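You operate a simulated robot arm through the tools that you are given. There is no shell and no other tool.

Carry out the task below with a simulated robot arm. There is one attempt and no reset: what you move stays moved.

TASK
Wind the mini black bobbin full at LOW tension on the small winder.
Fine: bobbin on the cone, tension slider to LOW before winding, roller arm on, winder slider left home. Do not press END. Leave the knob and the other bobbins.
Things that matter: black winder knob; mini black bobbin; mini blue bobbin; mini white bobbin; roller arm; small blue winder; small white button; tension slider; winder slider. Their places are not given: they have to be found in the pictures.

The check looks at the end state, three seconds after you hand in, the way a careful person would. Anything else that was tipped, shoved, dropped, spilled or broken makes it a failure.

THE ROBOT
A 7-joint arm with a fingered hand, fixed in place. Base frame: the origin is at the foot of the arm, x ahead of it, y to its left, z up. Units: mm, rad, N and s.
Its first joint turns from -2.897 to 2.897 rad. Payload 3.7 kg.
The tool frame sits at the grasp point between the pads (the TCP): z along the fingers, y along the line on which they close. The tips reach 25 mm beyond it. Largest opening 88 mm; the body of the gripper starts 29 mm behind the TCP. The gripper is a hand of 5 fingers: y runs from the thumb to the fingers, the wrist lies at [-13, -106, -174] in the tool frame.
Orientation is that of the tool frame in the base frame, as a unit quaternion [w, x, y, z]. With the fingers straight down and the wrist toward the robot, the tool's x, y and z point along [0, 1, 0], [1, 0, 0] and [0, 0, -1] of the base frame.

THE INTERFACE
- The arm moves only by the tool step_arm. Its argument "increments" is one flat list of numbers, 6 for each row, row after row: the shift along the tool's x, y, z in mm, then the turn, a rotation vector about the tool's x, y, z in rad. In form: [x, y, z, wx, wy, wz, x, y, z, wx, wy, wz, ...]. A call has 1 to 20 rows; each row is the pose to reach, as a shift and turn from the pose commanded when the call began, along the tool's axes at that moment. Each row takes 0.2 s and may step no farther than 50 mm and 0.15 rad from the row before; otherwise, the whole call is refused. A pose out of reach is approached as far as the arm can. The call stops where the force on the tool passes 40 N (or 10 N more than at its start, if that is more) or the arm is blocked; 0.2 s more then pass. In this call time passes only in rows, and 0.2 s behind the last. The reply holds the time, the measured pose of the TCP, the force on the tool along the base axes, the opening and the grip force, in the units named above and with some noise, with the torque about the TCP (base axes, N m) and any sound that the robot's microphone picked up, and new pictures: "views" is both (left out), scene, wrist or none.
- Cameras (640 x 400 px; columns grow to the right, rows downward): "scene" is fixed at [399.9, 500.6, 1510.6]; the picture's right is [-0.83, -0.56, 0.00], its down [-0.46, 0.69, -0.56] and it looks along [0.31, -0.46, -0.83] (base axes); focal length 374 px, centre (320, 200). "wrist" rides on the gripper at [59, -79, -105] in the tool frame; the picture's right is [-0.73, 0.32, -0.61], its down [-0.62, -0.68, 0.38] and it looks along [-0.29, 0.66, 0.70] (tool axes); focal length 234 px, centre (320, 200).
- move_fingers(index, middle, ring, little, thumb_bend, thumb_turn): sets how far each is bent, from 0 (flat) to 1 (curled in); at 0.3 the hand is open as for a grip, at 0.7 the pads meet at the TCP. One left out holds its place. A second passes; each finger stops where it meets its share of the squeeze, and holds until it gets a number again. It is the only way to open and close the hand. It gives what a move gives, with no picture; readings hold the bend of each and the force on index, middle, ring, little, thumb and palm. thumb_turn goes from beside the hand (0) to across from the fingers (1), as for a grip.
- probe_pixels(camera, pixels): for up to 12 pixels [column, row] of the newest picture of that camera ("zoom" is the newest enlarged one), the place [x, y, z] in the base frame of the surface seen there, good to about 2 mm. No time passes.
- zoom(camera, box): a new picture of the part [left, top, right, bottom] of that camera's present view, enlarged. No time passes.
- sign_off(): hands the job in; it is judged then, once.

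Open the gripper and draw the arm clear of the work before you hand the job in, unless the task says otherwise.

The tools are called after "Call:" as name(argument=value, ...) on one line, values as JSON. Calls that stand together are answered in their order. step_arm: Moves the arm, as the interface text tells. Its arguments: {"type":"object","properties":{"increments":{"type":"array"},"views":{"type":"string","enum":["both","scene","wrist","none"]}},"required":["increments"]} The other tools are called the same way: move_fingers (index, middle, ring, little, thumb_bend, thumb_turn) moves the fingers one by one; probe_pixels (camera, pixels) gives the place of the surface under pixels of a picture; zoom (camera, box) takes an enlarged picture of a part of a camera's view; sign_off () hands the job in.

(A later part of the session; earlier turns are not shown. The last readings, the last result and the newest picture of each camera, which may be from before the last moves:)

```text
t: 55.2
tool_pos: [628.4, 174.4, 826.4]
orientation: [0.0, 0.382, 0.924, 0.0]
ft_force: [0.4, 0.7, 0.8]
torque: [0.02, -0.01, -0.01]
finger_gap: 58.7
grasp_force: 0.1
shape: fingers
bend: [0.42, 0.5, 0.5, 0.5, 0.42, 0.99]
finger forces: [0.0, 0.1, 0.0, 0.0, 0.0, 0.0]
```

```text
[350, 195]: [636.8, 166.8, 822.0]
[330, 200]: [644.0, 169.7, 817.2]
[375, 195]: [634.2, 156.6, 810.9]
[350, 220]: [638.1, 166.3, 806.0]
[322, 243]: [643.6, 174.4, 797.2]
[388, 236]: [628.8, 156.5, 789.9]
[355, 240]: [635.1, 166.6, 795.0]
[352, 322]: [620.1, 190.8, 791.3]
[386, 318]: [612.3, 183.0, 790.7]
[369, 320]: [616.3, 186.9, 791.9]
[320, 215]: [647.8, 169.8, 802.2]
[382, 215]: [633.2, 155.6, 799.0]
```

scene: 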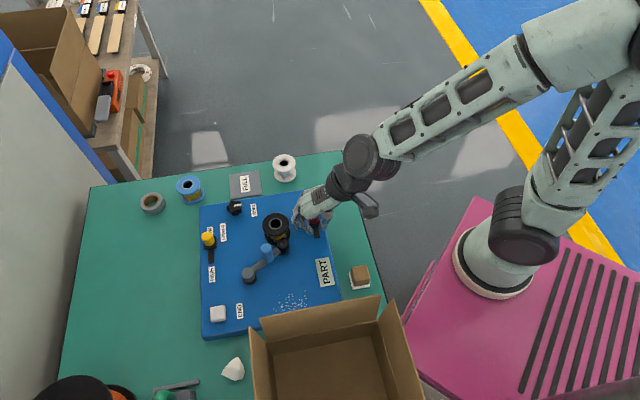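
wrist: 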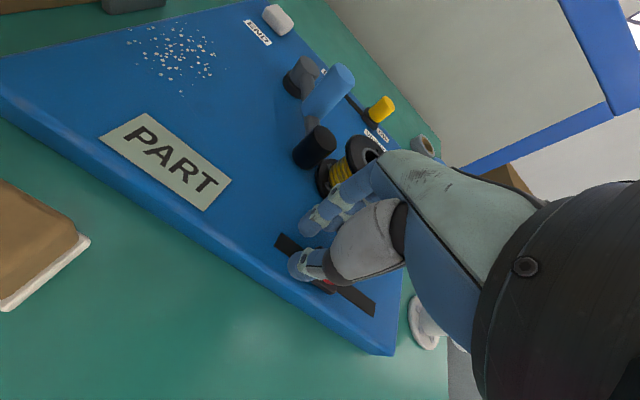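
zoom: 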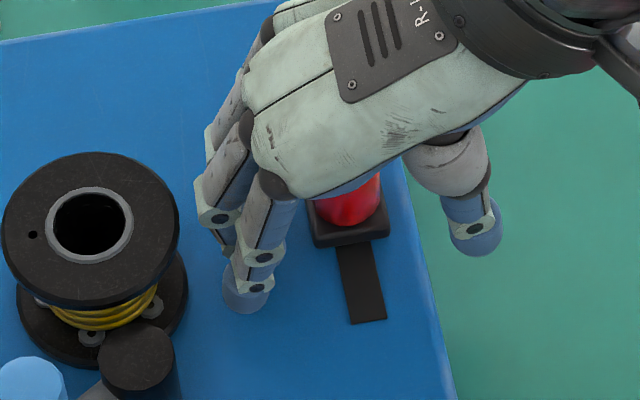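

The knob is at ≈(644.3,158.8), unmoved. I move back 24 mm along tool −x so it sits between the pads and grip with more squeeze.

Call:
step_arm(increments=[-8, 0, 0, 0, 0, 0, -16, 0, 0, 0, 0, 0, -24, 0, 0, 0, 0, 0, -24, 0, 0, 0, 0, 0], views="none")

Call:
move_fingers(index=0.7, thumb_bend=0.7)

Call:
zoom(camera="scene", box=[270, 180, 350, 240])

```text
t: 56.2
tool_pos: [646.3, 158.4, 826.8]
orientation: [0.001, 0.383, 0.924, 0.0]
ft_force: [-0.4, -0.8, -0.7]
torque: [0.02, 0.03, 0.01]
finger_gap: 58.6
grasp_force: 0.1
shape: fingers
bend: [0.42, 0.5, 0.5, 0.5, 0.42, 0.99]
finger forces: [0.0, 0.1, 0.0, 0.0, 0.0, 0.0]
```

```text
t: 57.2
tool_pos: [645.0, 160.0, 826.6]
orientation: [0.0, 0.383, 0.924, -0.001]
ft_force: [-2.1, -1.5, -0.8]
torque: [0.01, 0.01, 0.01]
finger_gap: 14.8
grasp_force: 4.4
shape: fingers
bend: [0.63, 0.5, 0.5, 0.5, 0.62, 1.0]
finger forces: [3.3, 0.1, 0.1, 0.0, 5.4, 0.0]
```

```text
6.67 times, centred on (310, 210) of scene
```

zoom: 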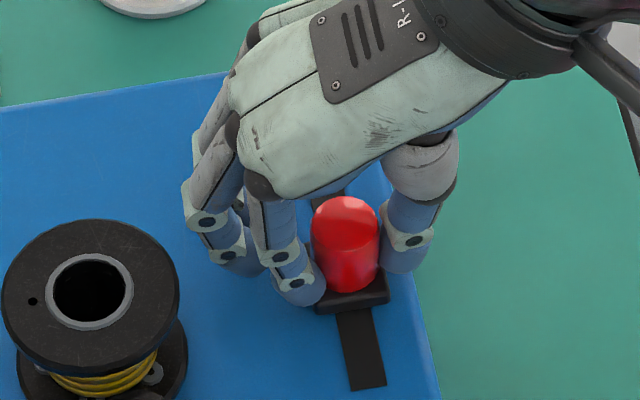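

Call:
move_fingers(index=0.77, thumb_bend=0.76)

Call:
step_arm(increments=[4, 0, 0, 0, 0, 0, 8, 0, 0, 0, 0, 0, 12, 0, 0, 0, 0, 0, 16, 0, 0, 0, 0, 0], views="both")

Call:
zoom(camera="scene", box=[250, 190, 350, 290])

```text
t: 58.2
tool_pos: [645.3, 158.3, 827.3]
orientation: [0.0, 0.383, 0.924, 0.0]
ft_force: [-2.9, -1.5, -5.4]
torque: [-0.08, 0.06, 0.01]
finger_gap: 12.9
grasp_force: 9.5
shape: fingers
bend: [0.72, 0.5, 0.5, 0.5, 0.63, 1.0]
finger forces: [7.7, 0.0, 0.1, 0.0, 11.1, 0.0]
```

```text
t: 59.2
tool_pos: [633.7, 170.9, 827.5]
orientation: [0.0, 0.382, 0.924, -0.001]
ft_force: [-1.1, -1.2, -4.6]
torque: [-0.07, 0.01, -0.02]
finger_gap: 12.6
grasp_force: 8.2
shape: fingers
bend: [0.72, 0.5, 0.5, 0.5, 0.63, 1.0]
finger forces: [7.5, 0.0, 0.0, 0.0, 9.8, 0.1]
```

scene: 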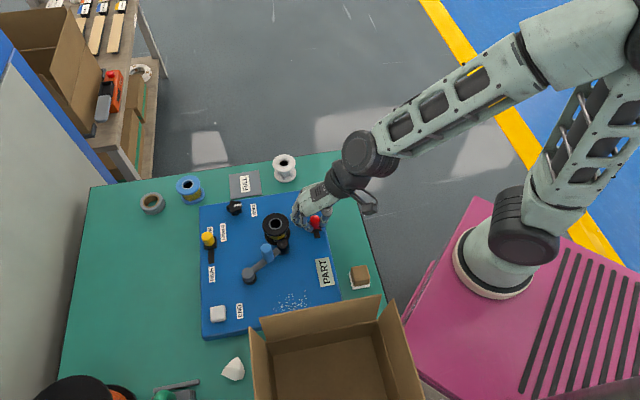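
wrist: 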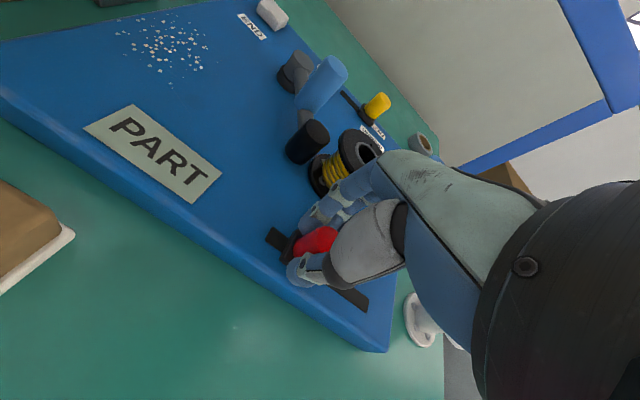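

```text
4.00 times, centred on (300, 240) of scene
```

zoom: 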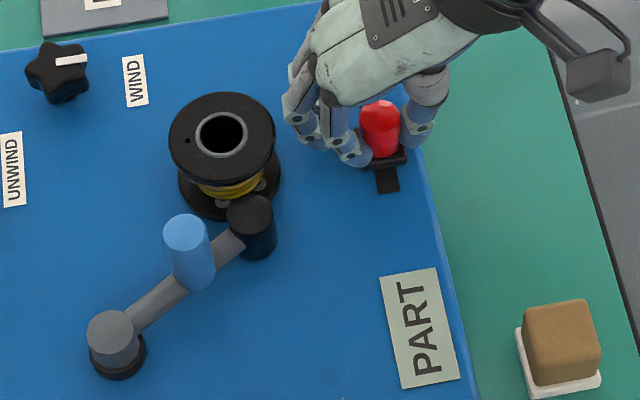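

The knob follows with the firmer grip; the display is still PART. I continue 20 mm in 4 mm rows toward the slot end.

Call:
step_arm(increments=[4, 0, 0, 0, 0, 0, 8, 0, 0, 0, 0, 0, 12, 0, 0, 0, 0, 0, 16, 0, 0, 0, 0, 0], views="both")

Call:
zoom(camera="scene", box=[250, 190, 350, 290])

Call:
zoom(camera="wrist", box=[240, 80, 400, 300])

```text
t: 60.2
tool_pos: [622.7, 180.5, 827.6]
orientation: [0.0, 0.383, 0.924, 0.0]
ft_force: [-0.3, -1.8, -7.5]
torque: [-0.01, 0.0, -0.03]
finger_gap: 12.7
grasp_force: 8.5
shape: fingers
bend: [0.72, 0.5, 0.5, 0.5, 0.64, 1.0]
finger forces: [7.7, 0.0, 0.0, 0.1, 9.3, 0.0]
```

scene: 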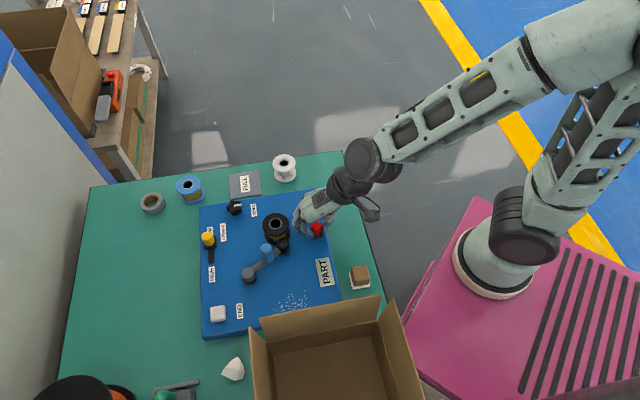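
wrist: 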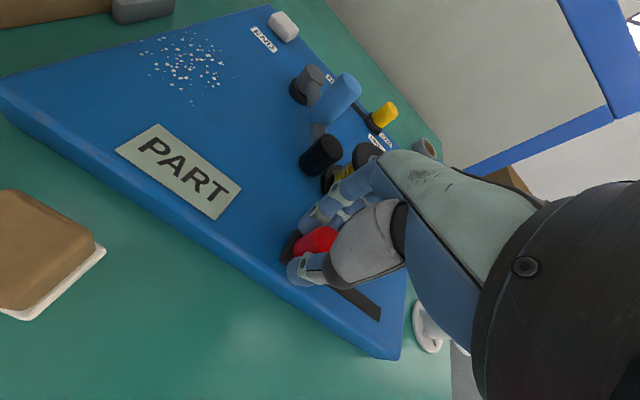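

```text
4.00 times, centred on (300, 240) of scene
```

zoom: 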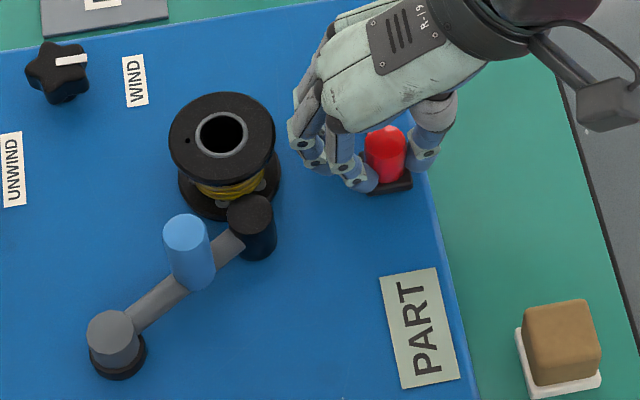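

```text
1.82 times, centred on (320, 190) of wrist
```

zoom: 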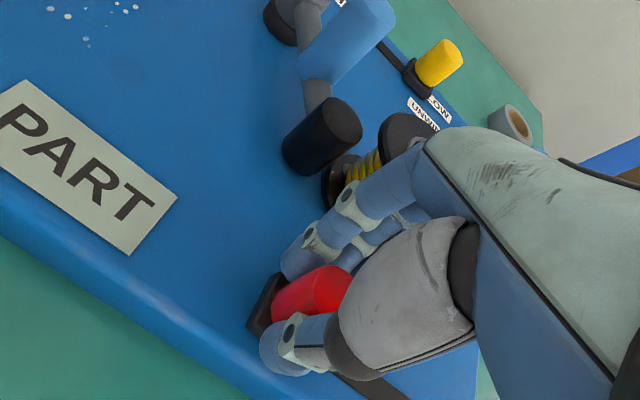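

The block nearly covers the slot end. I push the last few millimetres gently to the stop.

Call:
step_arm(increments=[2, 0, 0, 0, 0, 0, 4, 0, 0, 0, 0, 0, 6, 0, 0, 0, 0, 0, 8, 0, 0, 0, 0, 0], views="both")

Call:
zoom(camera="scene", box=[250, 190, 350, 290])

```text
t: 61.2
tool_pos: [616.1, 187.2, 827.5]
orientation: [0.0, 0.383, 0.924, -0.001]
ft_force: [-2.6, -4.3, -5.2]
torque: [-0.08, 0.0, -0.02]
finger_gap: 10.9
grasp_force: 7.1
shape: fingers
bend: [0.73, 0.5, 0.5, 0.5, 0.64, 1.0]
finger forces: [5.5, 0.0, 0.0, 0.0, 10.0, 0.0]
```

scene: 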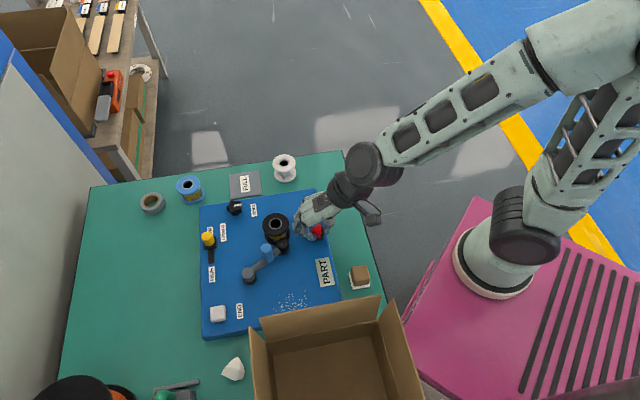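
wrist: 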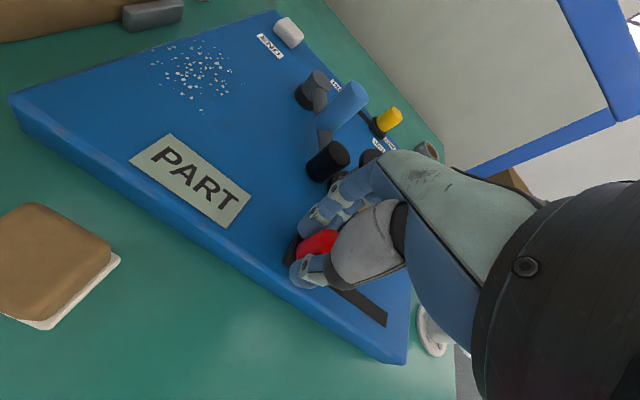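

```text
4.00 times, centred on (300, 240) of scene
```

zoom: 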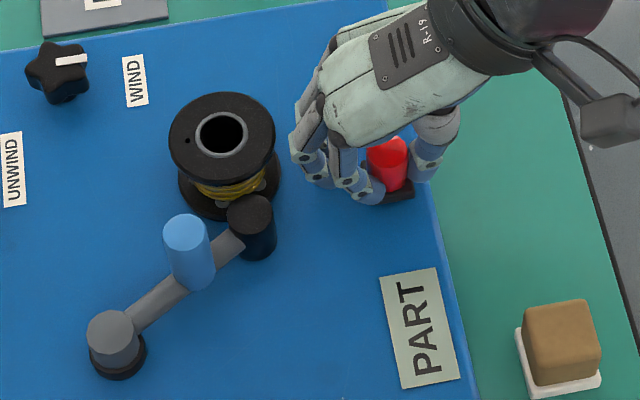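

Call:
probe_pixels(camera="zoom", pixels=[[230, 188], [215, 190], [245, 185], [255, 178], [225, 193], [235, 195], [386, 150], [370, 153], [402, 150], [388, 185], [378, 198], [412, 190]])

Call:
zoom(camera="scene", box=[260, 210, 300, 250])

```text
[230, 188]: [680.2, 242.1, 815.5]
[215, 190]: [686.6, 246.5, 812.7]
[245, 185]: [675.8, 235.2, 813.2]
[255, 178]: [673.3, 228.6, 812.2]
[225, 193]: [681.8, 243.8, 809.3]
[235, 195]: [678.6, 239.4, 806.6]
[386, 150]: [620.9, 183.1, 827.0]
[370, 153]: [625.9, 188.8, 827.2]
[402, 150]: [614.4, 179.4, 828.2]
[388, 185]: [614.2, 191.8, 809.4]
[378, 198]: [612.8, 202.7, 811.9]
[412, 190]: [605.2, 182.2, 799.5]
```

```text
10.00 times, centred on (280, 230) of scene
```

zoom: 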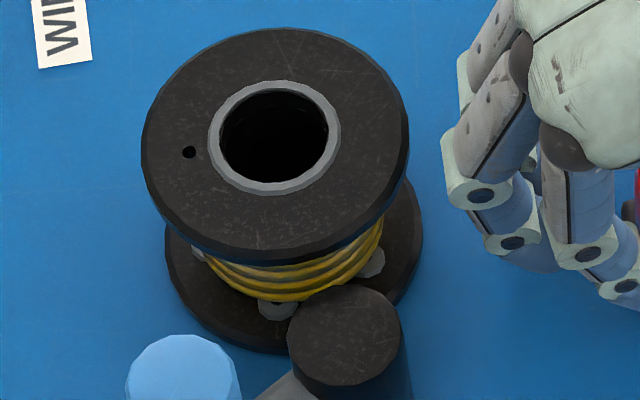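

Thread radius is ≈20 mm and the knob is at ≈(620.2,184), a few mm from the slot end. I push on 6 mm to reach the end.

Call:
step_arm(increments=[2, 0, 0, 0, 0, 0, 4, 0, 0, 0, 0, 0, 6, 0, 0, 0, 0, 0], views="both")

Call:
zoom(camera="scene", box=[260, 200, 340, 280])

```text
t: 62.0
tool_pos: [612.6, 190.4, 827.8]
orientation: [-0.001, 0.382, 0.924, 0.001]
ft_force: [-0.4, -0.7, -0.1]
torque: [0.01, 0.0, -0.03]
finger_gap: 0.0
grasp_force: 0.0
shape: fingers
bend: [0.74, 0.5, 0.5, 0.5, 0.71, 1.0]
finger forces: [0.0, 0.0, 0.1, 0.0, 0.0, 0.1]
```

scene: 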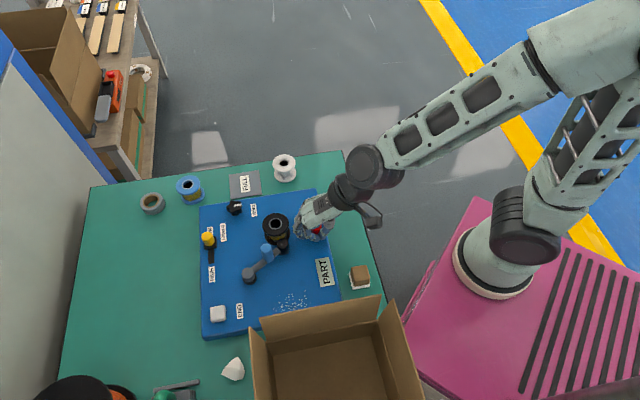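
wrist: 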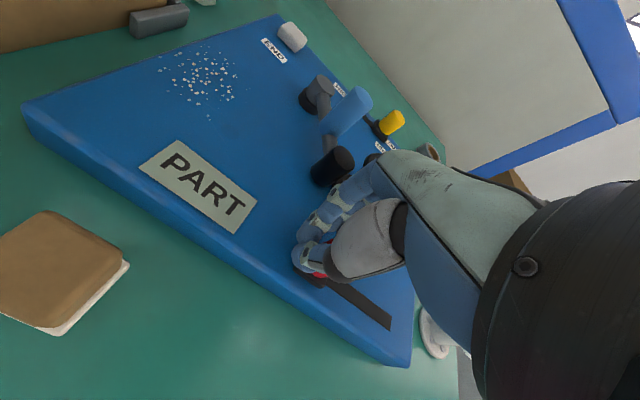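

```text
5.00 times, centred on (300, 240) of scene
```

zoom: 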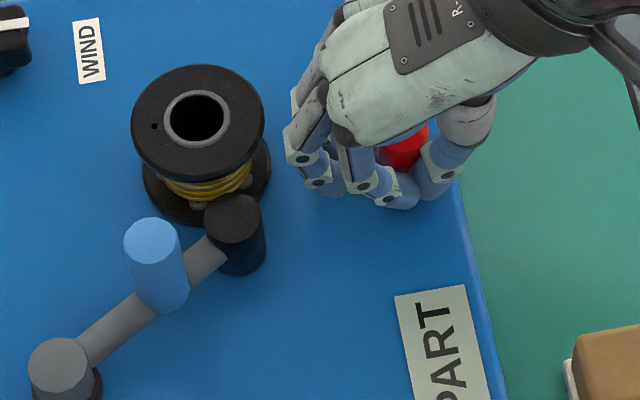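

The knob slipped out at the end of travel; the closed pinch is now in front of it, on the side from which I can push it home. I check the knob's position.

Call:
zoom(camera="scene", box=[290, 200, 340, 250])

Call:
zoom(camera="wrist", box=[270, 200, 410, 340])

```text
8.00 times, centred on (315, 225) of scene
```

zoom: 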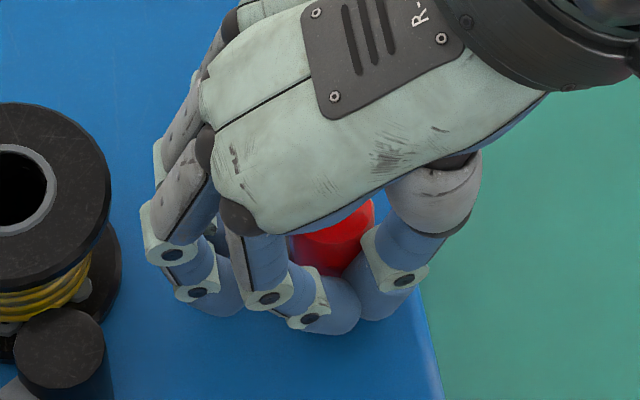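

```text
2.86 times, centred on (340, 270) of wrist
```

zoom: 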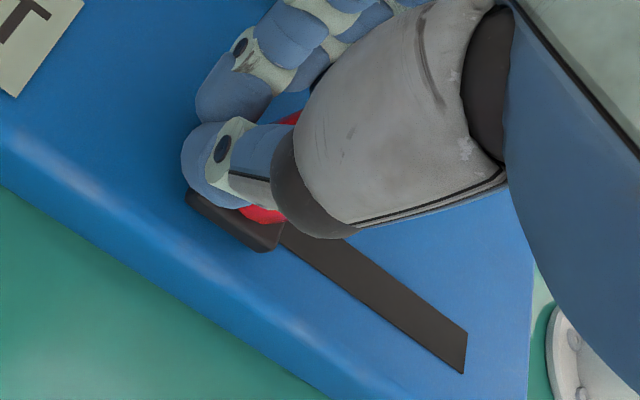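

Call:
probe_pixels(camera="zoom", pixels=[[465, 335], [462, 368], [455, 350], [290, 235], [262, 247], [192, 198], [230, 232], [262, 215], [283, 228], [380, 290], [290, 118], [250, 240]])

```text
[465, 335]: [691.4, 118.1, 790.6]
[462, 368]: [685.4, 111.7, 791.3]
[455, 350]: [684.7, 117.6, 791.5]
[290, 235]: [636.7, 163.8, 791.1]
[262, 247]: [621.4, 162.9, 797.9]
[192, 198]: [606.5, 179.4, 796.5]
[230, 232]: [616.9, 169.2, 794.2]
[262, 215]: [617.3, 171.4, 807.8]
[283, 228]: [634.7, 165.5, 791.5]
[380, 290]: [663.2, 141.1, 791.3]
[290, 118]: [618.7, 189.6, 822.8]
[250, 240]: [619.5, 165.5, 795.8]
```

The slot's home end is at ≈(688.5,115) and the slider is at its far stop; the display still says PART. I push it back toward home with the pinch (tool −x) and watch the fill.

Call:
step_arm(increments=[-5, 0, 0, 0, 0, 0, -10, 0, 0, 0, 0, 0, -15, 0, 0, 0, 0, 0, -20, 0, 0, 0, 0, 0, -25, 0, 0, 0, 0, 0], views="both")

Call:
zoom(camera="scene", box=[260, 200, 340, 280])

```text
t: 63.2
tool_pos: [631.8, 173.7, 827.4]
orientation: [0.0, 0.384, 0.923, 0.0]
ft_force: [-1.7, 0.0, 0.3]
torque: [0.0, 0.02, -0.02]
finger_gap: 0.2
grasp_force: 0.1
shape: fingers
bend: [0.74, 0.5, 0.5, 0.5, 0.71, 1.0]
finger forces: [0.1, 0.0, 0.0, 0.1, 0.1, 0.0]
```

scene: 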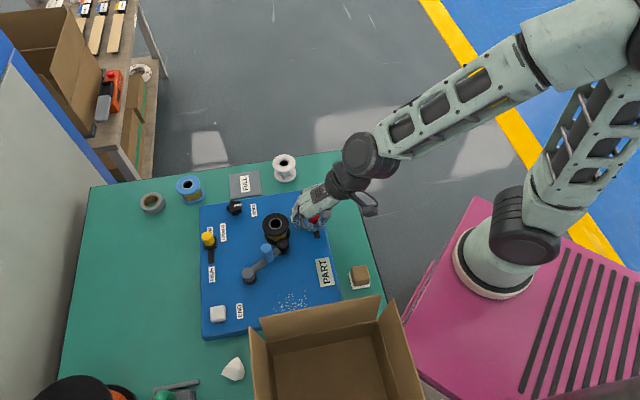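
wrist: 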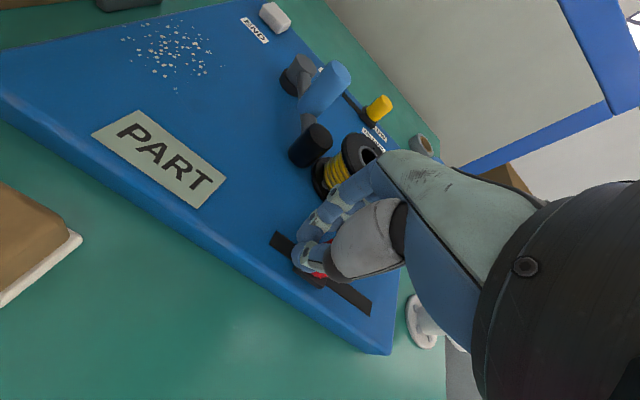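

```text
5.00 times, centred on (300, 240) of scene
```

zoom: 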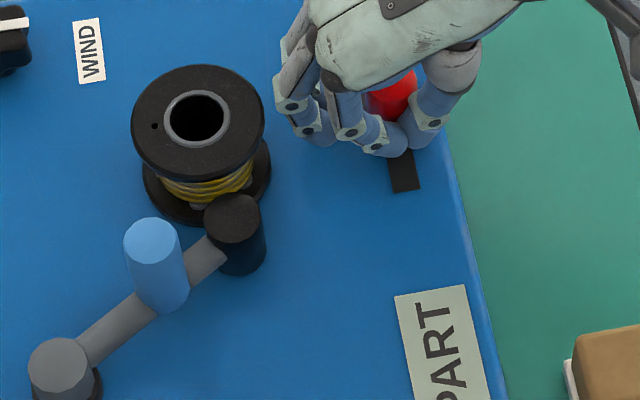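

Call:
probe_pixels(camera="zoom", pixels=[[200, 190], [215, 187], [230, 183], [245, 175], [180, 186], [210, 195], [190, 194], [222, 190], [395, 85], [405, 90], [390, 100], [380, 105]])

Call:
zoom(camera="scene", box=[260, 210, 300, 250])

```text
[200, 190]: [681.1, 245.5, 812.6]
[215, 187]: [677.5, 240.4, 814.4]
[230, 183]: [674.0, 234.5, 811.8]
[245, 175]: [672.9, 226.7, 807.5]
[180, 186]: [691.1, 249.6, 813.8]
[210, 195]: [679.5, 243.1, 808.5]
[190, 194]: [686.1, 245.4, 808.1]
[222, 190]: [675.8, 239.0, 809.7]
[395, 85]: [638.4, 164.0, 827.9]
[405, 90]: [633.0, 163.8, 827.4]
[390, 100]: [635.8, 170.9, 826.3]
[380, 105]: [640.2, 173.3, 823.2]
```

```text
10.00 times, centred on (280, 230) of scene
```

zoom: 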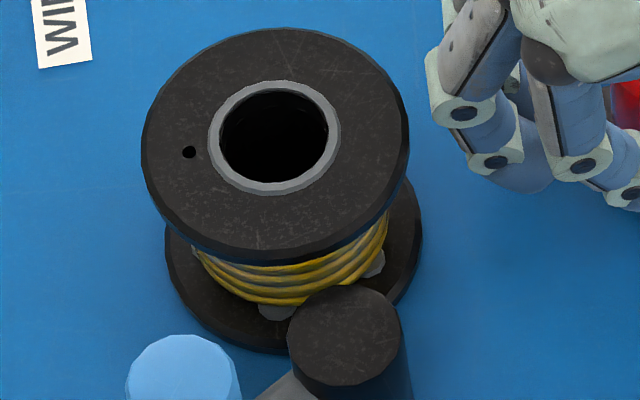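

The thread keeps growing on the return stroke (radius ≈21). I continue pushing the slider home and watch the display.

Call:
step_arm(increments=[-5, 0, 0, 0, 0, 0, -10, 0, 0, 0, 0, 0, -15, 0, 0, 0, 0, 0, -20, 0, 0, 0, 0, 0, -25, 0, 0, 0, 0, 0, -30, 0, 0, 0, 0, 0], views="both")

Call:
zoom(camera="scene", box=[260, 180, 350, 290])

```text
t: 64.6
tool_pos: [651.6, 152.6, 828.0]
orientation: [0.0, 0.383, 0.924, -0.001]
ft_force: [-0.9, 0.3, 0.3]
torque: [0.04, 0.0, -0.02]
finger_gap: 0.1
grasp_force: 0.1
shape: fingers
bend: [0.74, 0.5, 0.5, 0.5, 0.71, 1.0]
finger forces: [0.1, 0.0, 0.0, 0.0, 0.0, 0.1]
```

scene: 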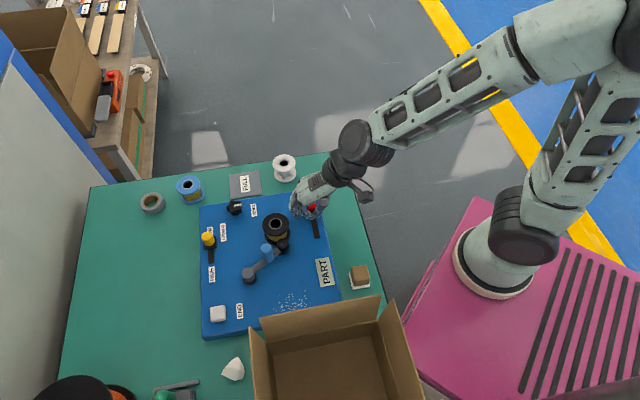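
wrist: 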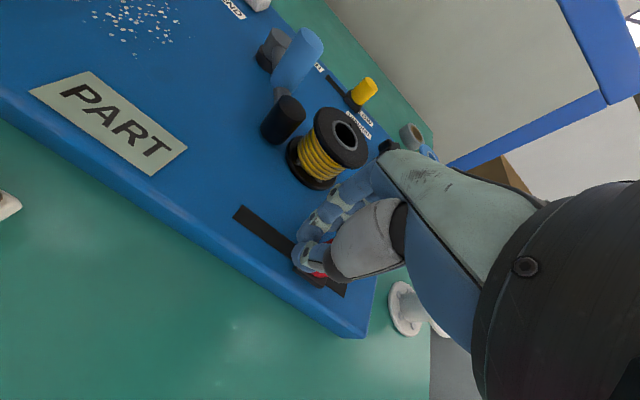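

```text
3.64 times, centred on (305, 235) of scene
```

zoom: 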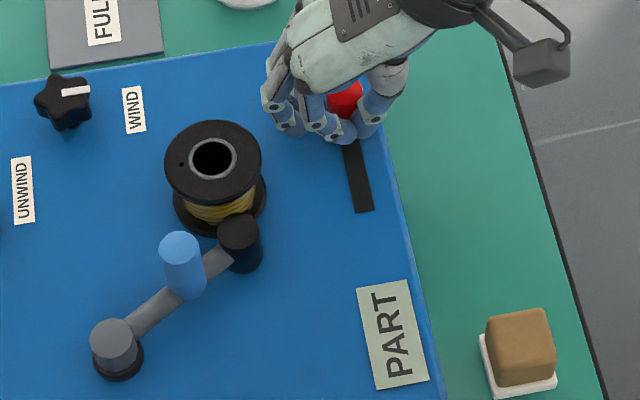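

Call:
step_arm(increments=[-5, 0, 0, 0, 0, 0, -10, 0, 0, 0, 0, 0, -15, 0, 0, 0, 0, 0, -20, 0, 0, 0, 0, 0, -25, 0, 0, 0, 0, 0], views="both")

Call:
zoom(camera="scene", box=[260, 180, 350, 290])

```text
t: 65.8
tool_pos: [668.4, 133.2, 827.2]
orientation: [0.0, 0.383, 0.924, 0.0]
ft_force: [-0.3, 0.4, -0.5]
torque: [0.01, -0.03, -0.03]
finger_gap: 0.0
grasp_force: 0.0
shape: fingers
bend: [0.74, 0.5, 0.5, 0.5, 0.71, 1.0]
finger forces: [0.0, 0.0, 0.0, 0.1, 0.1, 0.0]
```

scene: 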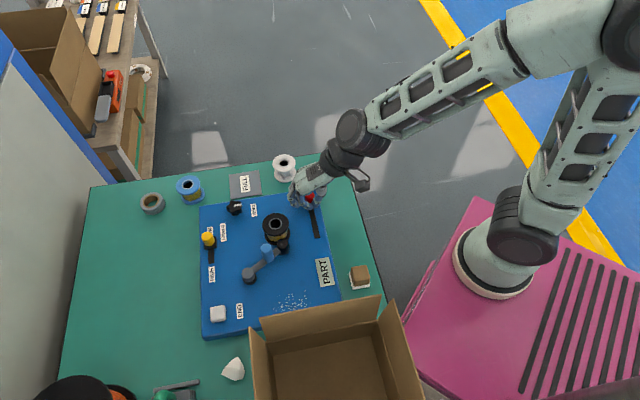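
wrist: 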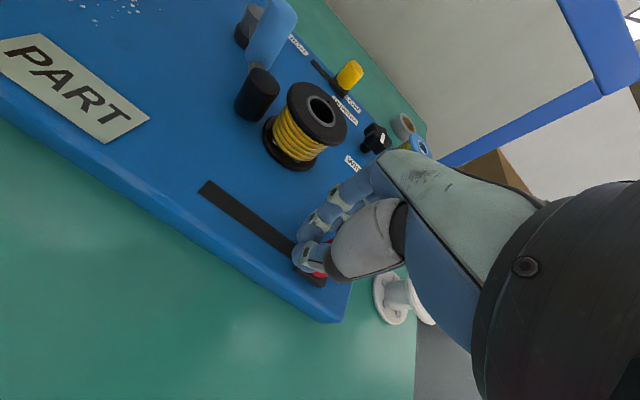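

```text
3.64 times, centred on (305, 235) of scene
```

zoom: 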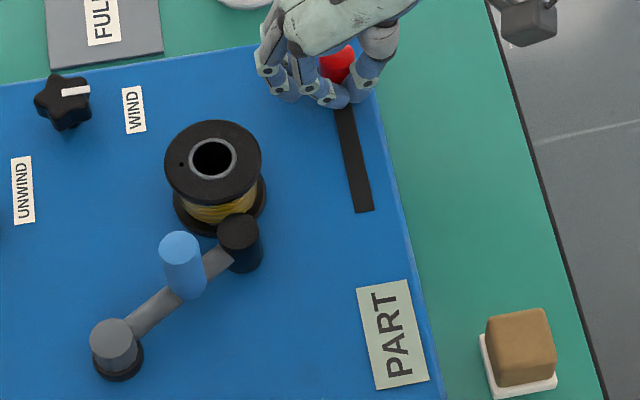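

Still PART, about 12 mm from home. I push on gently to the home stop.

Call:
step_arm(increments=[-3, 0, 0, 0, 0, 0, -6, 0, 0, 0, 0, 0, -9, 0, 0, 0, 0, 0, -11, 0, 0, 0, 0, 0], views="both")

Call:
zoom(camera="scene", box=[260, 180, 350, 290])

```text
t: 66.8
tool_pos: [676.6, 125.8, 827.4]
orientation: [0.0, 0.382, 0.924, 0.0]
ft_force: [-5.5, 3.4, 0.0]
torque: [0.04, 0.06, -0.04]
finger_gap: 0.1
grasp_force: 0.1
shape: fingers
bend: [0.74, 0.5, 0.5, 0.5, 0.72, 1.0]
finger forces: [0.0, 0.0, 0.0, 0.0, 0.0, 0.1]
```

scene: 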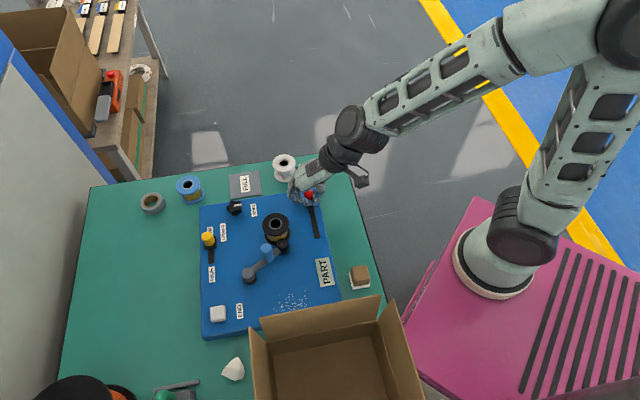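
wrist: 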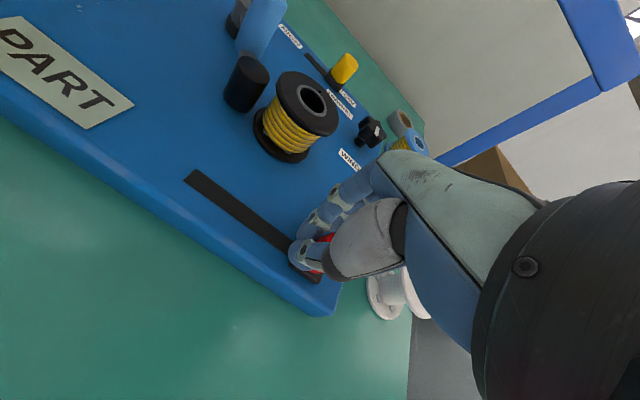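

```text
3.64 times, centred on (305, 235) of scene
```

zoom: 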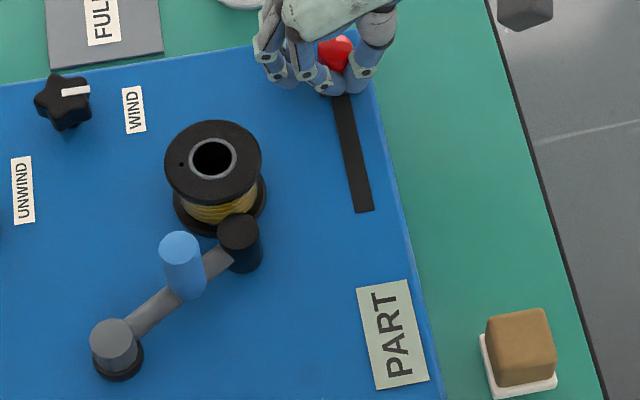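

The slider is back at its home stop (6.5 N) but the display still reads PART. I measure the thread radius.

Call:
zoom(camera="scene", box=[260, 210, 300, 250])

```text
10.00 times, centred on (280, 230) of scene
```

zoom: 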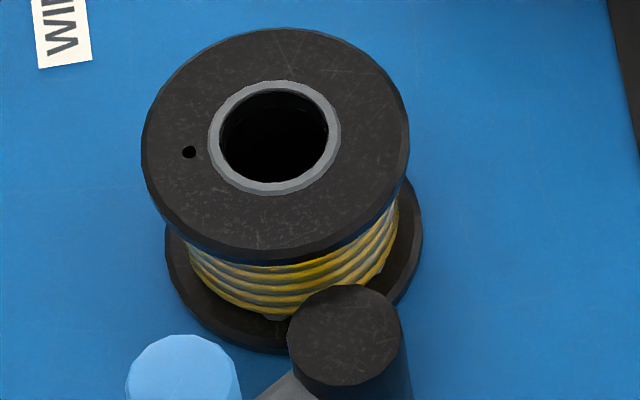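

Call:
probe_pixels(camera="zoom", pixels=[[200, 270], [225, 290], [250, 300], [270, 305], [285, 300], [300, 280], [330, 272], [360, 262], [385, 240], [392, 225], [240, 280], [270, 285]])

```text
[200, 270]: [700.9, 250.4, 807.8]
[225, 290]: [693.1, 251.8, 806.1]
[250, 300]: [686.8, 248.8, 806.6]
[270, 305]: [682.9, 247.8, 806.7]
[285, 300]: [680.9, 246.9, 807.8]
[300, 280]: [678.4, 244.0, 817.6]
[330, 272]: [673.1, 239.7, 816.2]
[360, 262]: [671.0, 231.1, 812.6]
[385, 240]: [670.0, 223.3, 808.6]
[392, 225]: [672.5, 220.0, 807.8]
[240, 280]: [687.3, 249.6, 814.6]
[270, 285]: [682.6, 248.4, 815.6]
```

Thread radius is ≈23 mm of a 26 mm flange — nearly full, but the display must say FULL, so some more slider travel is needed. I open, centre on the knob and grip it again for a short extra stroke.

Call:
move_fingers(index=0.42, thumb_bend=0.42)

Call:
step_arm(increments=[-4, 0, 0, 0, 0, 0, -8, 0, 0, 0, 0, 0, -11, 0, 0, 0, 0, 0, -11, 0, 0, 0, 0, 0], views="both")

Call:
zoom(camera="scene", box=[270, 160, 350, 220])

```text
t: 67.8
tool_pos: [677.1, 126.2, 827.5]
orientation: [0.0, 0.383, 0.924, 0.0]
ft_force: [0.3, 0.2, 0.3]
torque: [0.0, -0.02, 0.01]
finger_gap: 58.7
grasp_force: 0.2
shape: fingers
bend: [0.42, 0.5, 0.5, 0.5, 0.42, 0.99]
finger forces: [0.0, 0.0, 0.0, 0.0, 0.0, 0.0]
```

```text
t: 68.8
tool_pos: [686.1, 119.1, 826.9]
orientation: [0.0, 0.382, 0.924, 0.0]
ft_force: [-0.1, 0.5, -0.1]
torque: [0.01, -0.03, 0.04]
finger_gap: 58.6
grasp_force: 0.1
shape: fingers
bend: [0.42, 0.5, 0.5, 0.5, 0.42, 0.99]
finger forces: [0.0, 0.0, 0.1, 0.0, 0.0, 0.0]
```

scene: 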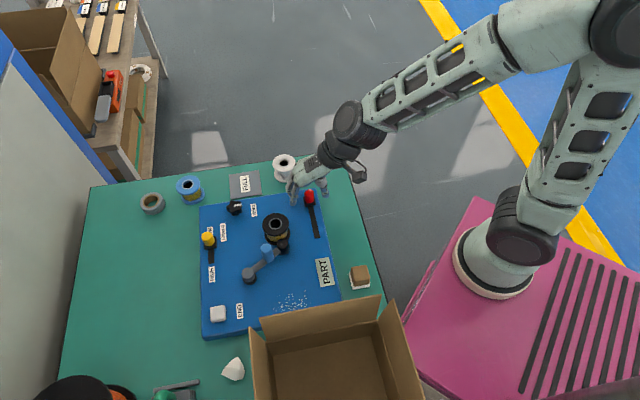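
wrist: 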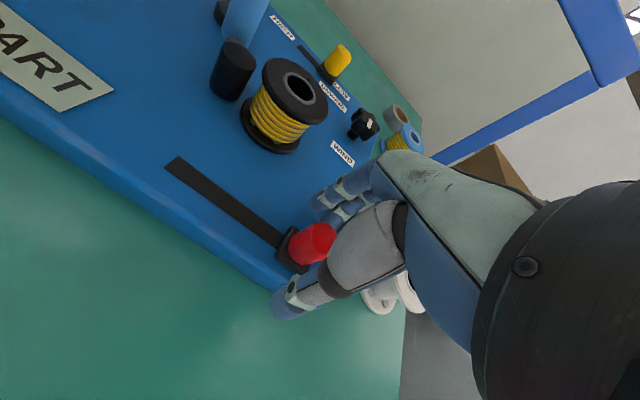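

```text
6.67 times, centred on (310, 190) of scene
```

zoom: 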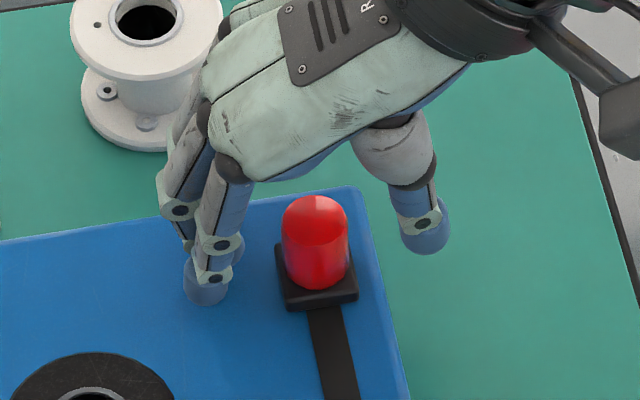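

The knob stands at home between the open pads. I grip and draw it out 14 mm, then check the display.

Call:
move_fingers(index=0.74, thumb_bend=0.74)

Call:
step_arm(increments=[3.5, 0, 0, 0, 0, 0, 7, 0, 0, 0, 0, 0, 10.5, 0, 0, 0, 0, 0, 14, 0, 0, 0, 0, 0], views="both")

Call:
zoom(camera="scene", box=[260, 180, 350, 290])

```text
t: 69.8
tool_pos: [685.1, 118.7, 826.3]
orientation: [0.0, 0.383, 0.924, 0.0]
ft_force: [-0.1, -1.1, -5.0]
torque: [-0.04, 0.02, 0.02]
finger_gap: 15.0
grasp_force: 9.0
shape: fingers
bend: [0.71, 0.5, 0.5, 0.5, 0.63, 1.0]
finger forces: [8.5, 0.0, 0.0, 0.0, 9.5, 0.1]
```

```text
t: 70.8
tool_pos: [674.1, 129.6, 825.7]
orientation: [0.0, 0.383, 0.924, 0.0]
ft_force: [-1.7, -0.9, -5.2]
torque: [-0.05, 0.04, 0.0]
finger_gap: 14.8
grasp_force: 8.5
shape: fingers
bend: [0.72, 0.5, 0.5, 0.5, 0.63, 1.0]
finger forces: [7.0, 0.0, 0.1, 0.0, 9.9, 0.0]
```

scene: 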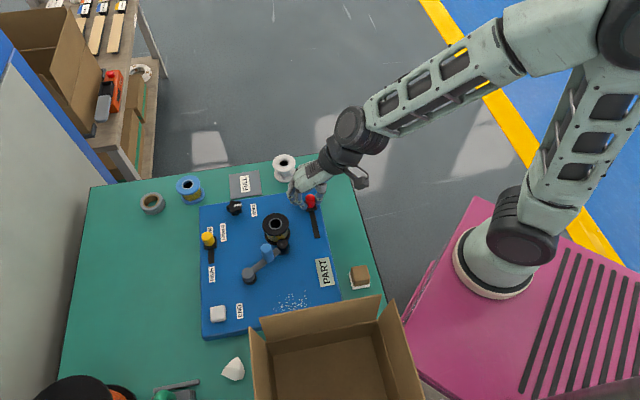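
wrist: 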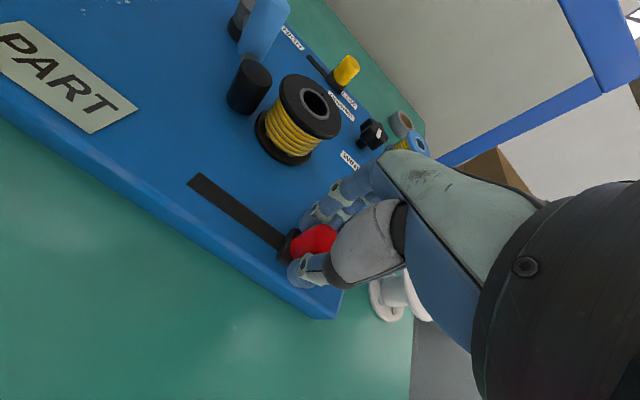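

```text
3.64 times, centred on (305, 235) of scene
```

zoom: 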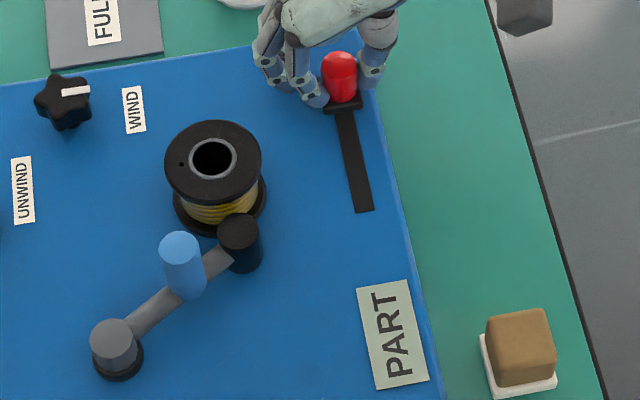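

Still PART. I return it to home with the same grip (adding the same travel) and check again.

Call:
step_arm(increments=[-3.5, 0, 0, 0, 0, 0, -7, 0, 0, 0, 0, 0, -10.5, 0, 0, 0, 0, 0, -14, 0, 0, 0, 0, 0], views="both")

Call:
zoom(camera="scene", box=[260, 180, 350, 290])

Call:
zoom(camera="scene", box=[260, 210, 300, 250])

```text
t: 71.8
tool_pos: [685.0, 119.8, 827.3]
orientation: [-0.001, 0.383, 0.924, -0.001]
ft_force: [-1.3, 1.9, -4.1]
torque: [0.04, 0.01, 0.03]
finger_gap: 14.6
grasp_force: 9.0
shape: fingers
bend: [0.72, 0.5, 0.5, 0.5, 0.63, 1.0]
finger forces: [9.3, 0.1, 0.1, 0.0, 8.4, 0.1]
```

scene: 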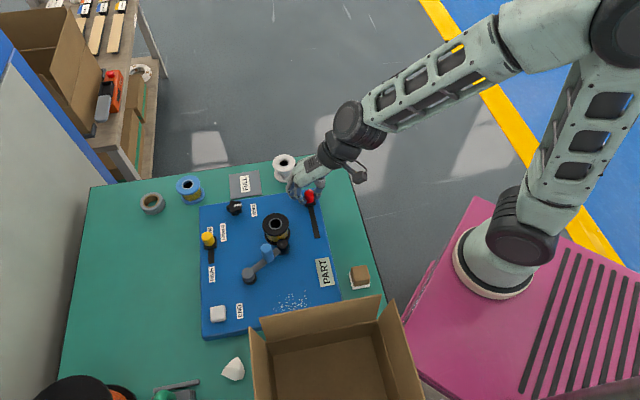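
wrist: 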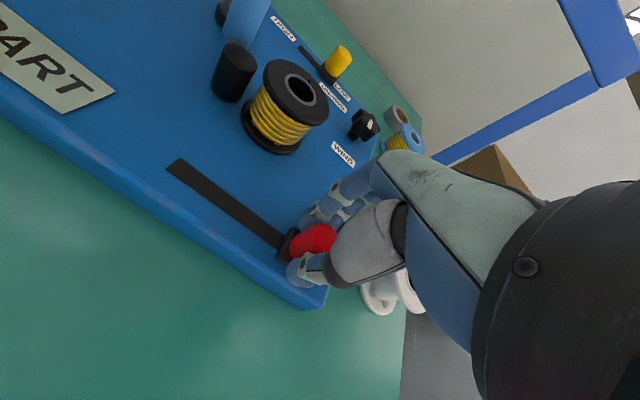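

```text
3.64 times, centred on (305, 235) of scene
```

zoom: 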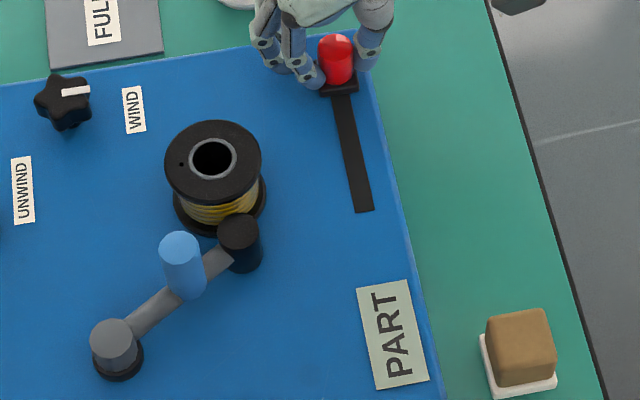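

```text
10.00 times, centred on (280, 230) of scene
```

zoom: 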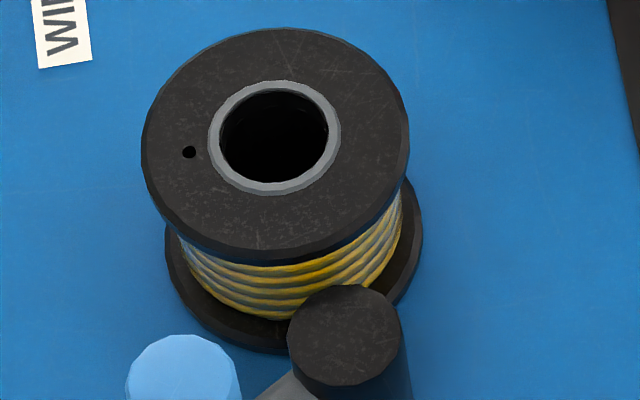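

The thread grew a little more; still PART. I do another out-and-back stroke of 15 mm, checking at both ends.

Call:
step_arm(increments=[4, 0, 0, 0, 0, 0, 8, 0, 0, 0, 0, 0, 12, 0, 0, 0, 0, 0, 15, 0, 0, 0, 0, 0], views="wrist")

Call:
zoom(camera="scene", box=[260, 180, 350, 290])

```text
t: 72.8
tool_pos: [674.4, 128.9, 826.5]
orientation: [0.001, 0.383, 0.924, 0.0]
ft_force: [0.1, -0.6, -4.2]
torque: [-0.01, -0.03, 0.01]
finger_gap: 14.3
grasp_force: 7.8
shape: fingers
bend: [0.72, 0.5, 0.5, 0.5, 0.63, 1.0]
finger forces: [7.8, 0.0, 0.1, 0.0, 8.5, 0.0]
```

wrist: 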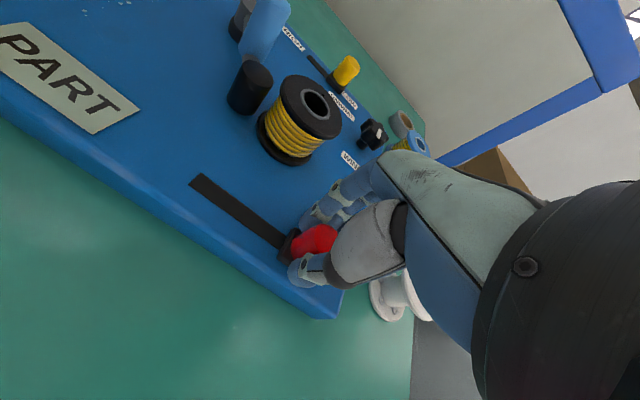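

```text
3.64 times, centred on (305, 235) of scene
```

zoom: 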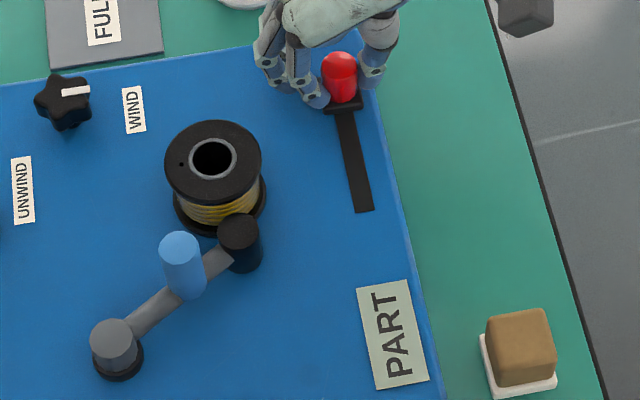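

Call:
step_arm(increments=[-4, 0, 0, 0, 0, 0, -8, 0, 0, 0, 0, 0, -12, 0, 0, 0, 0, 0, -15, 0, 0, 0, 0, 0], views="wrist")

Call:
zoom(camera="scene", box=[260, 180, 350, 290])

Call:
zoom(camera="scene", box=[260, 210, 300, 250])

```text
t: 73.8
tool_pos: [685.8, 118.8, 827.5]
orientation: [0.0, 0.383, 0.924, 0.0]
ft_force: [-2.1, 2.5, -3.1]
torque: [0.01, 0.07, 0.0]
finger_gap: 14.4
grasp_force: 9.7
shape: fingers
bend: [0.72, 0.5, 0.5, 0.5, 0.63, 1.0]
finger forces: [10.3, 0.0, 0.1, 0.0, 8.5, 0.0]
```

wrist: 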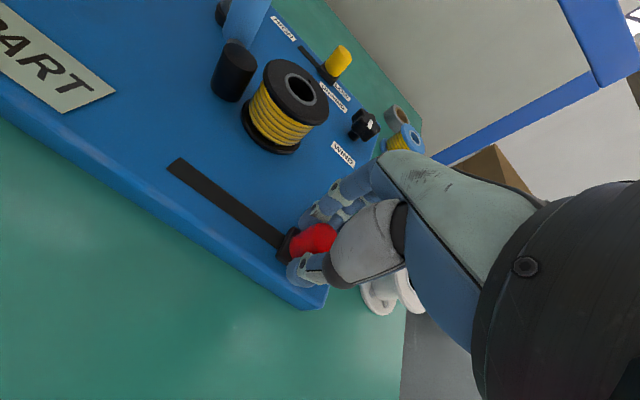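

```text
3.64 times, centred on (305, 235) of scene
```

zoom: 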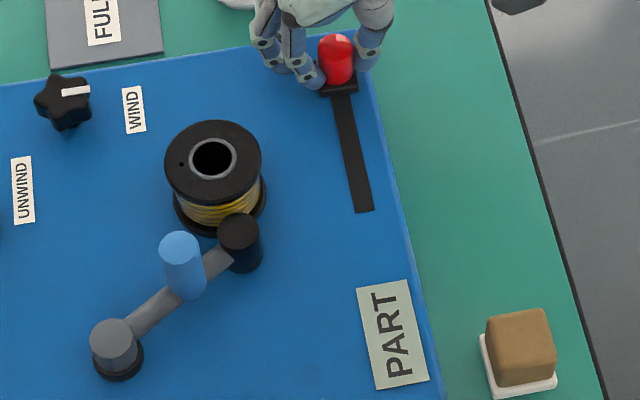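

```text
10.00 times, centred on (280, 230) of scene
```

zoom: 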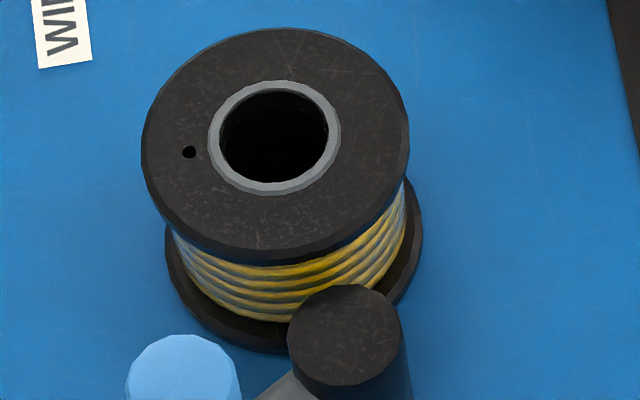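

Thread is still growing and the display still PART; I repeat the 15 mm stroke.

Call:
step_arm(increments=[4, 0, 0, 0, 0, 0, 8, 0, 0, 0, 0, 0, 12, 0, 0, 0, 0, 0, 15, 0, 0, 0, 0, 0], views="wrist")

Call:
zoom(camera="scene", box=[260, 180, 350, 290])

```text
t: 74.8
tool_pos: [674.3, 129.8, 827.1]
orientation: [0.0, 0.383, 0.924, 0.0]
ft_force: [0.4, -1.1, -3.0]
torque: [-0.03, -0.02, 0.0]
finger_gap: 14.3
grasp_force: 8.5
shape: fingers
bend: [0.72, 0.5, 0.5, 0.5, 0.63, 1.0]
finger forces: [7.4, 0.0, 0.0, 0.0, 9.2, 0.0]
```

wrist: 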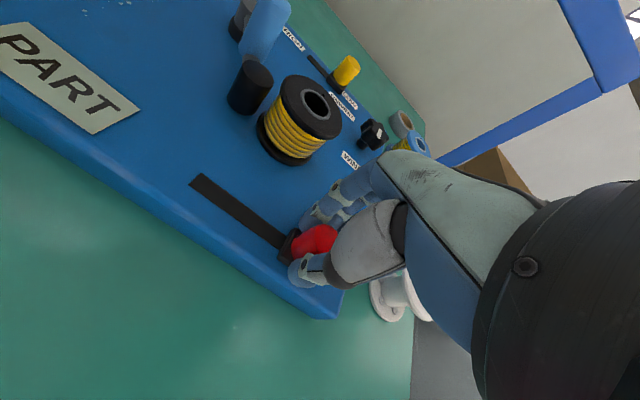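

```text
3.64 times, centred on (305, 235) of scene
```

zoom: 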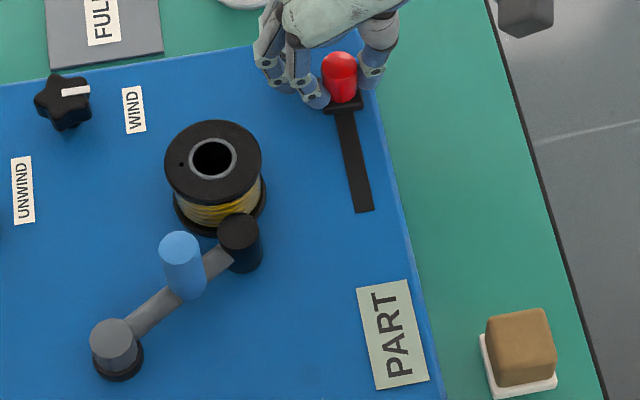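

Call:
step_arm(increments=[-4, 0, 0, 0, 0, 0, -8, 0, 0, 0, 0, 0, -12, 0, 0, 0, 0, 0, -15, 0, 0, 0, 0, 0], views="wrist")

Call:
zoom(camera="scene", box=[260, 180, 350, 290])

Call:
zoom(camera="scene", box=[260, 210, 300, 250])

```text
t: 75.8
tool_pos: [685.4, 119.1, 827.0]
orientation: [0.0, 0.383, 0.924, -0.001]
ft_force: [-3.0, 1.7, -3.9]
torque: [0.02, 0.08, 0.02]
finger_gap: 14.7
grasp_force: 9.3
shape: fingers
bend: [0.72, 0.5, 0.5, 0.5, 0.63, 1.0]
finger forces: [9.8, 0.0, 0.1, 0.0, 9.7, 0.1]
```

wrist: 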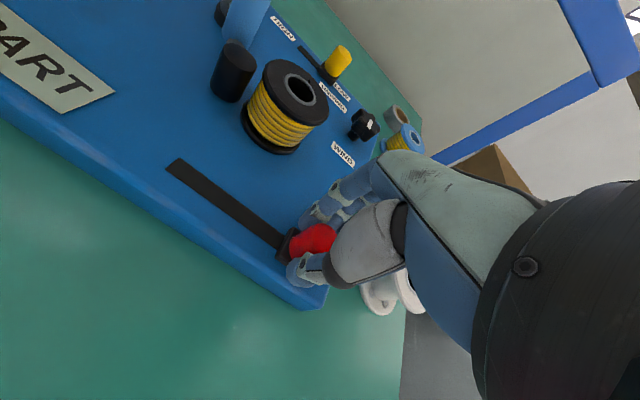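

```text
3.64 times, centred on (305, 235) of scene
```

zoom: 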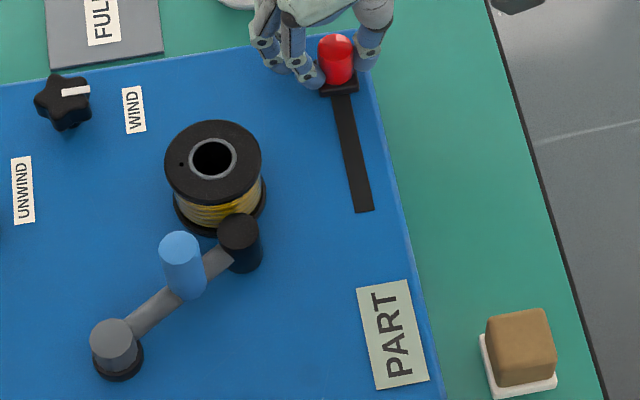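

```text
10.00 times, centred on (280, 230) of scene
```

zoom: 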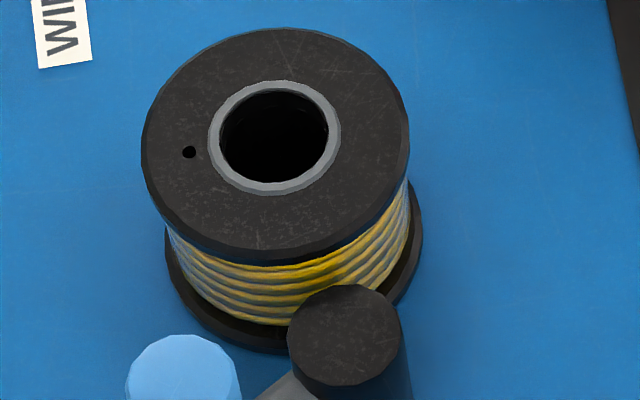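

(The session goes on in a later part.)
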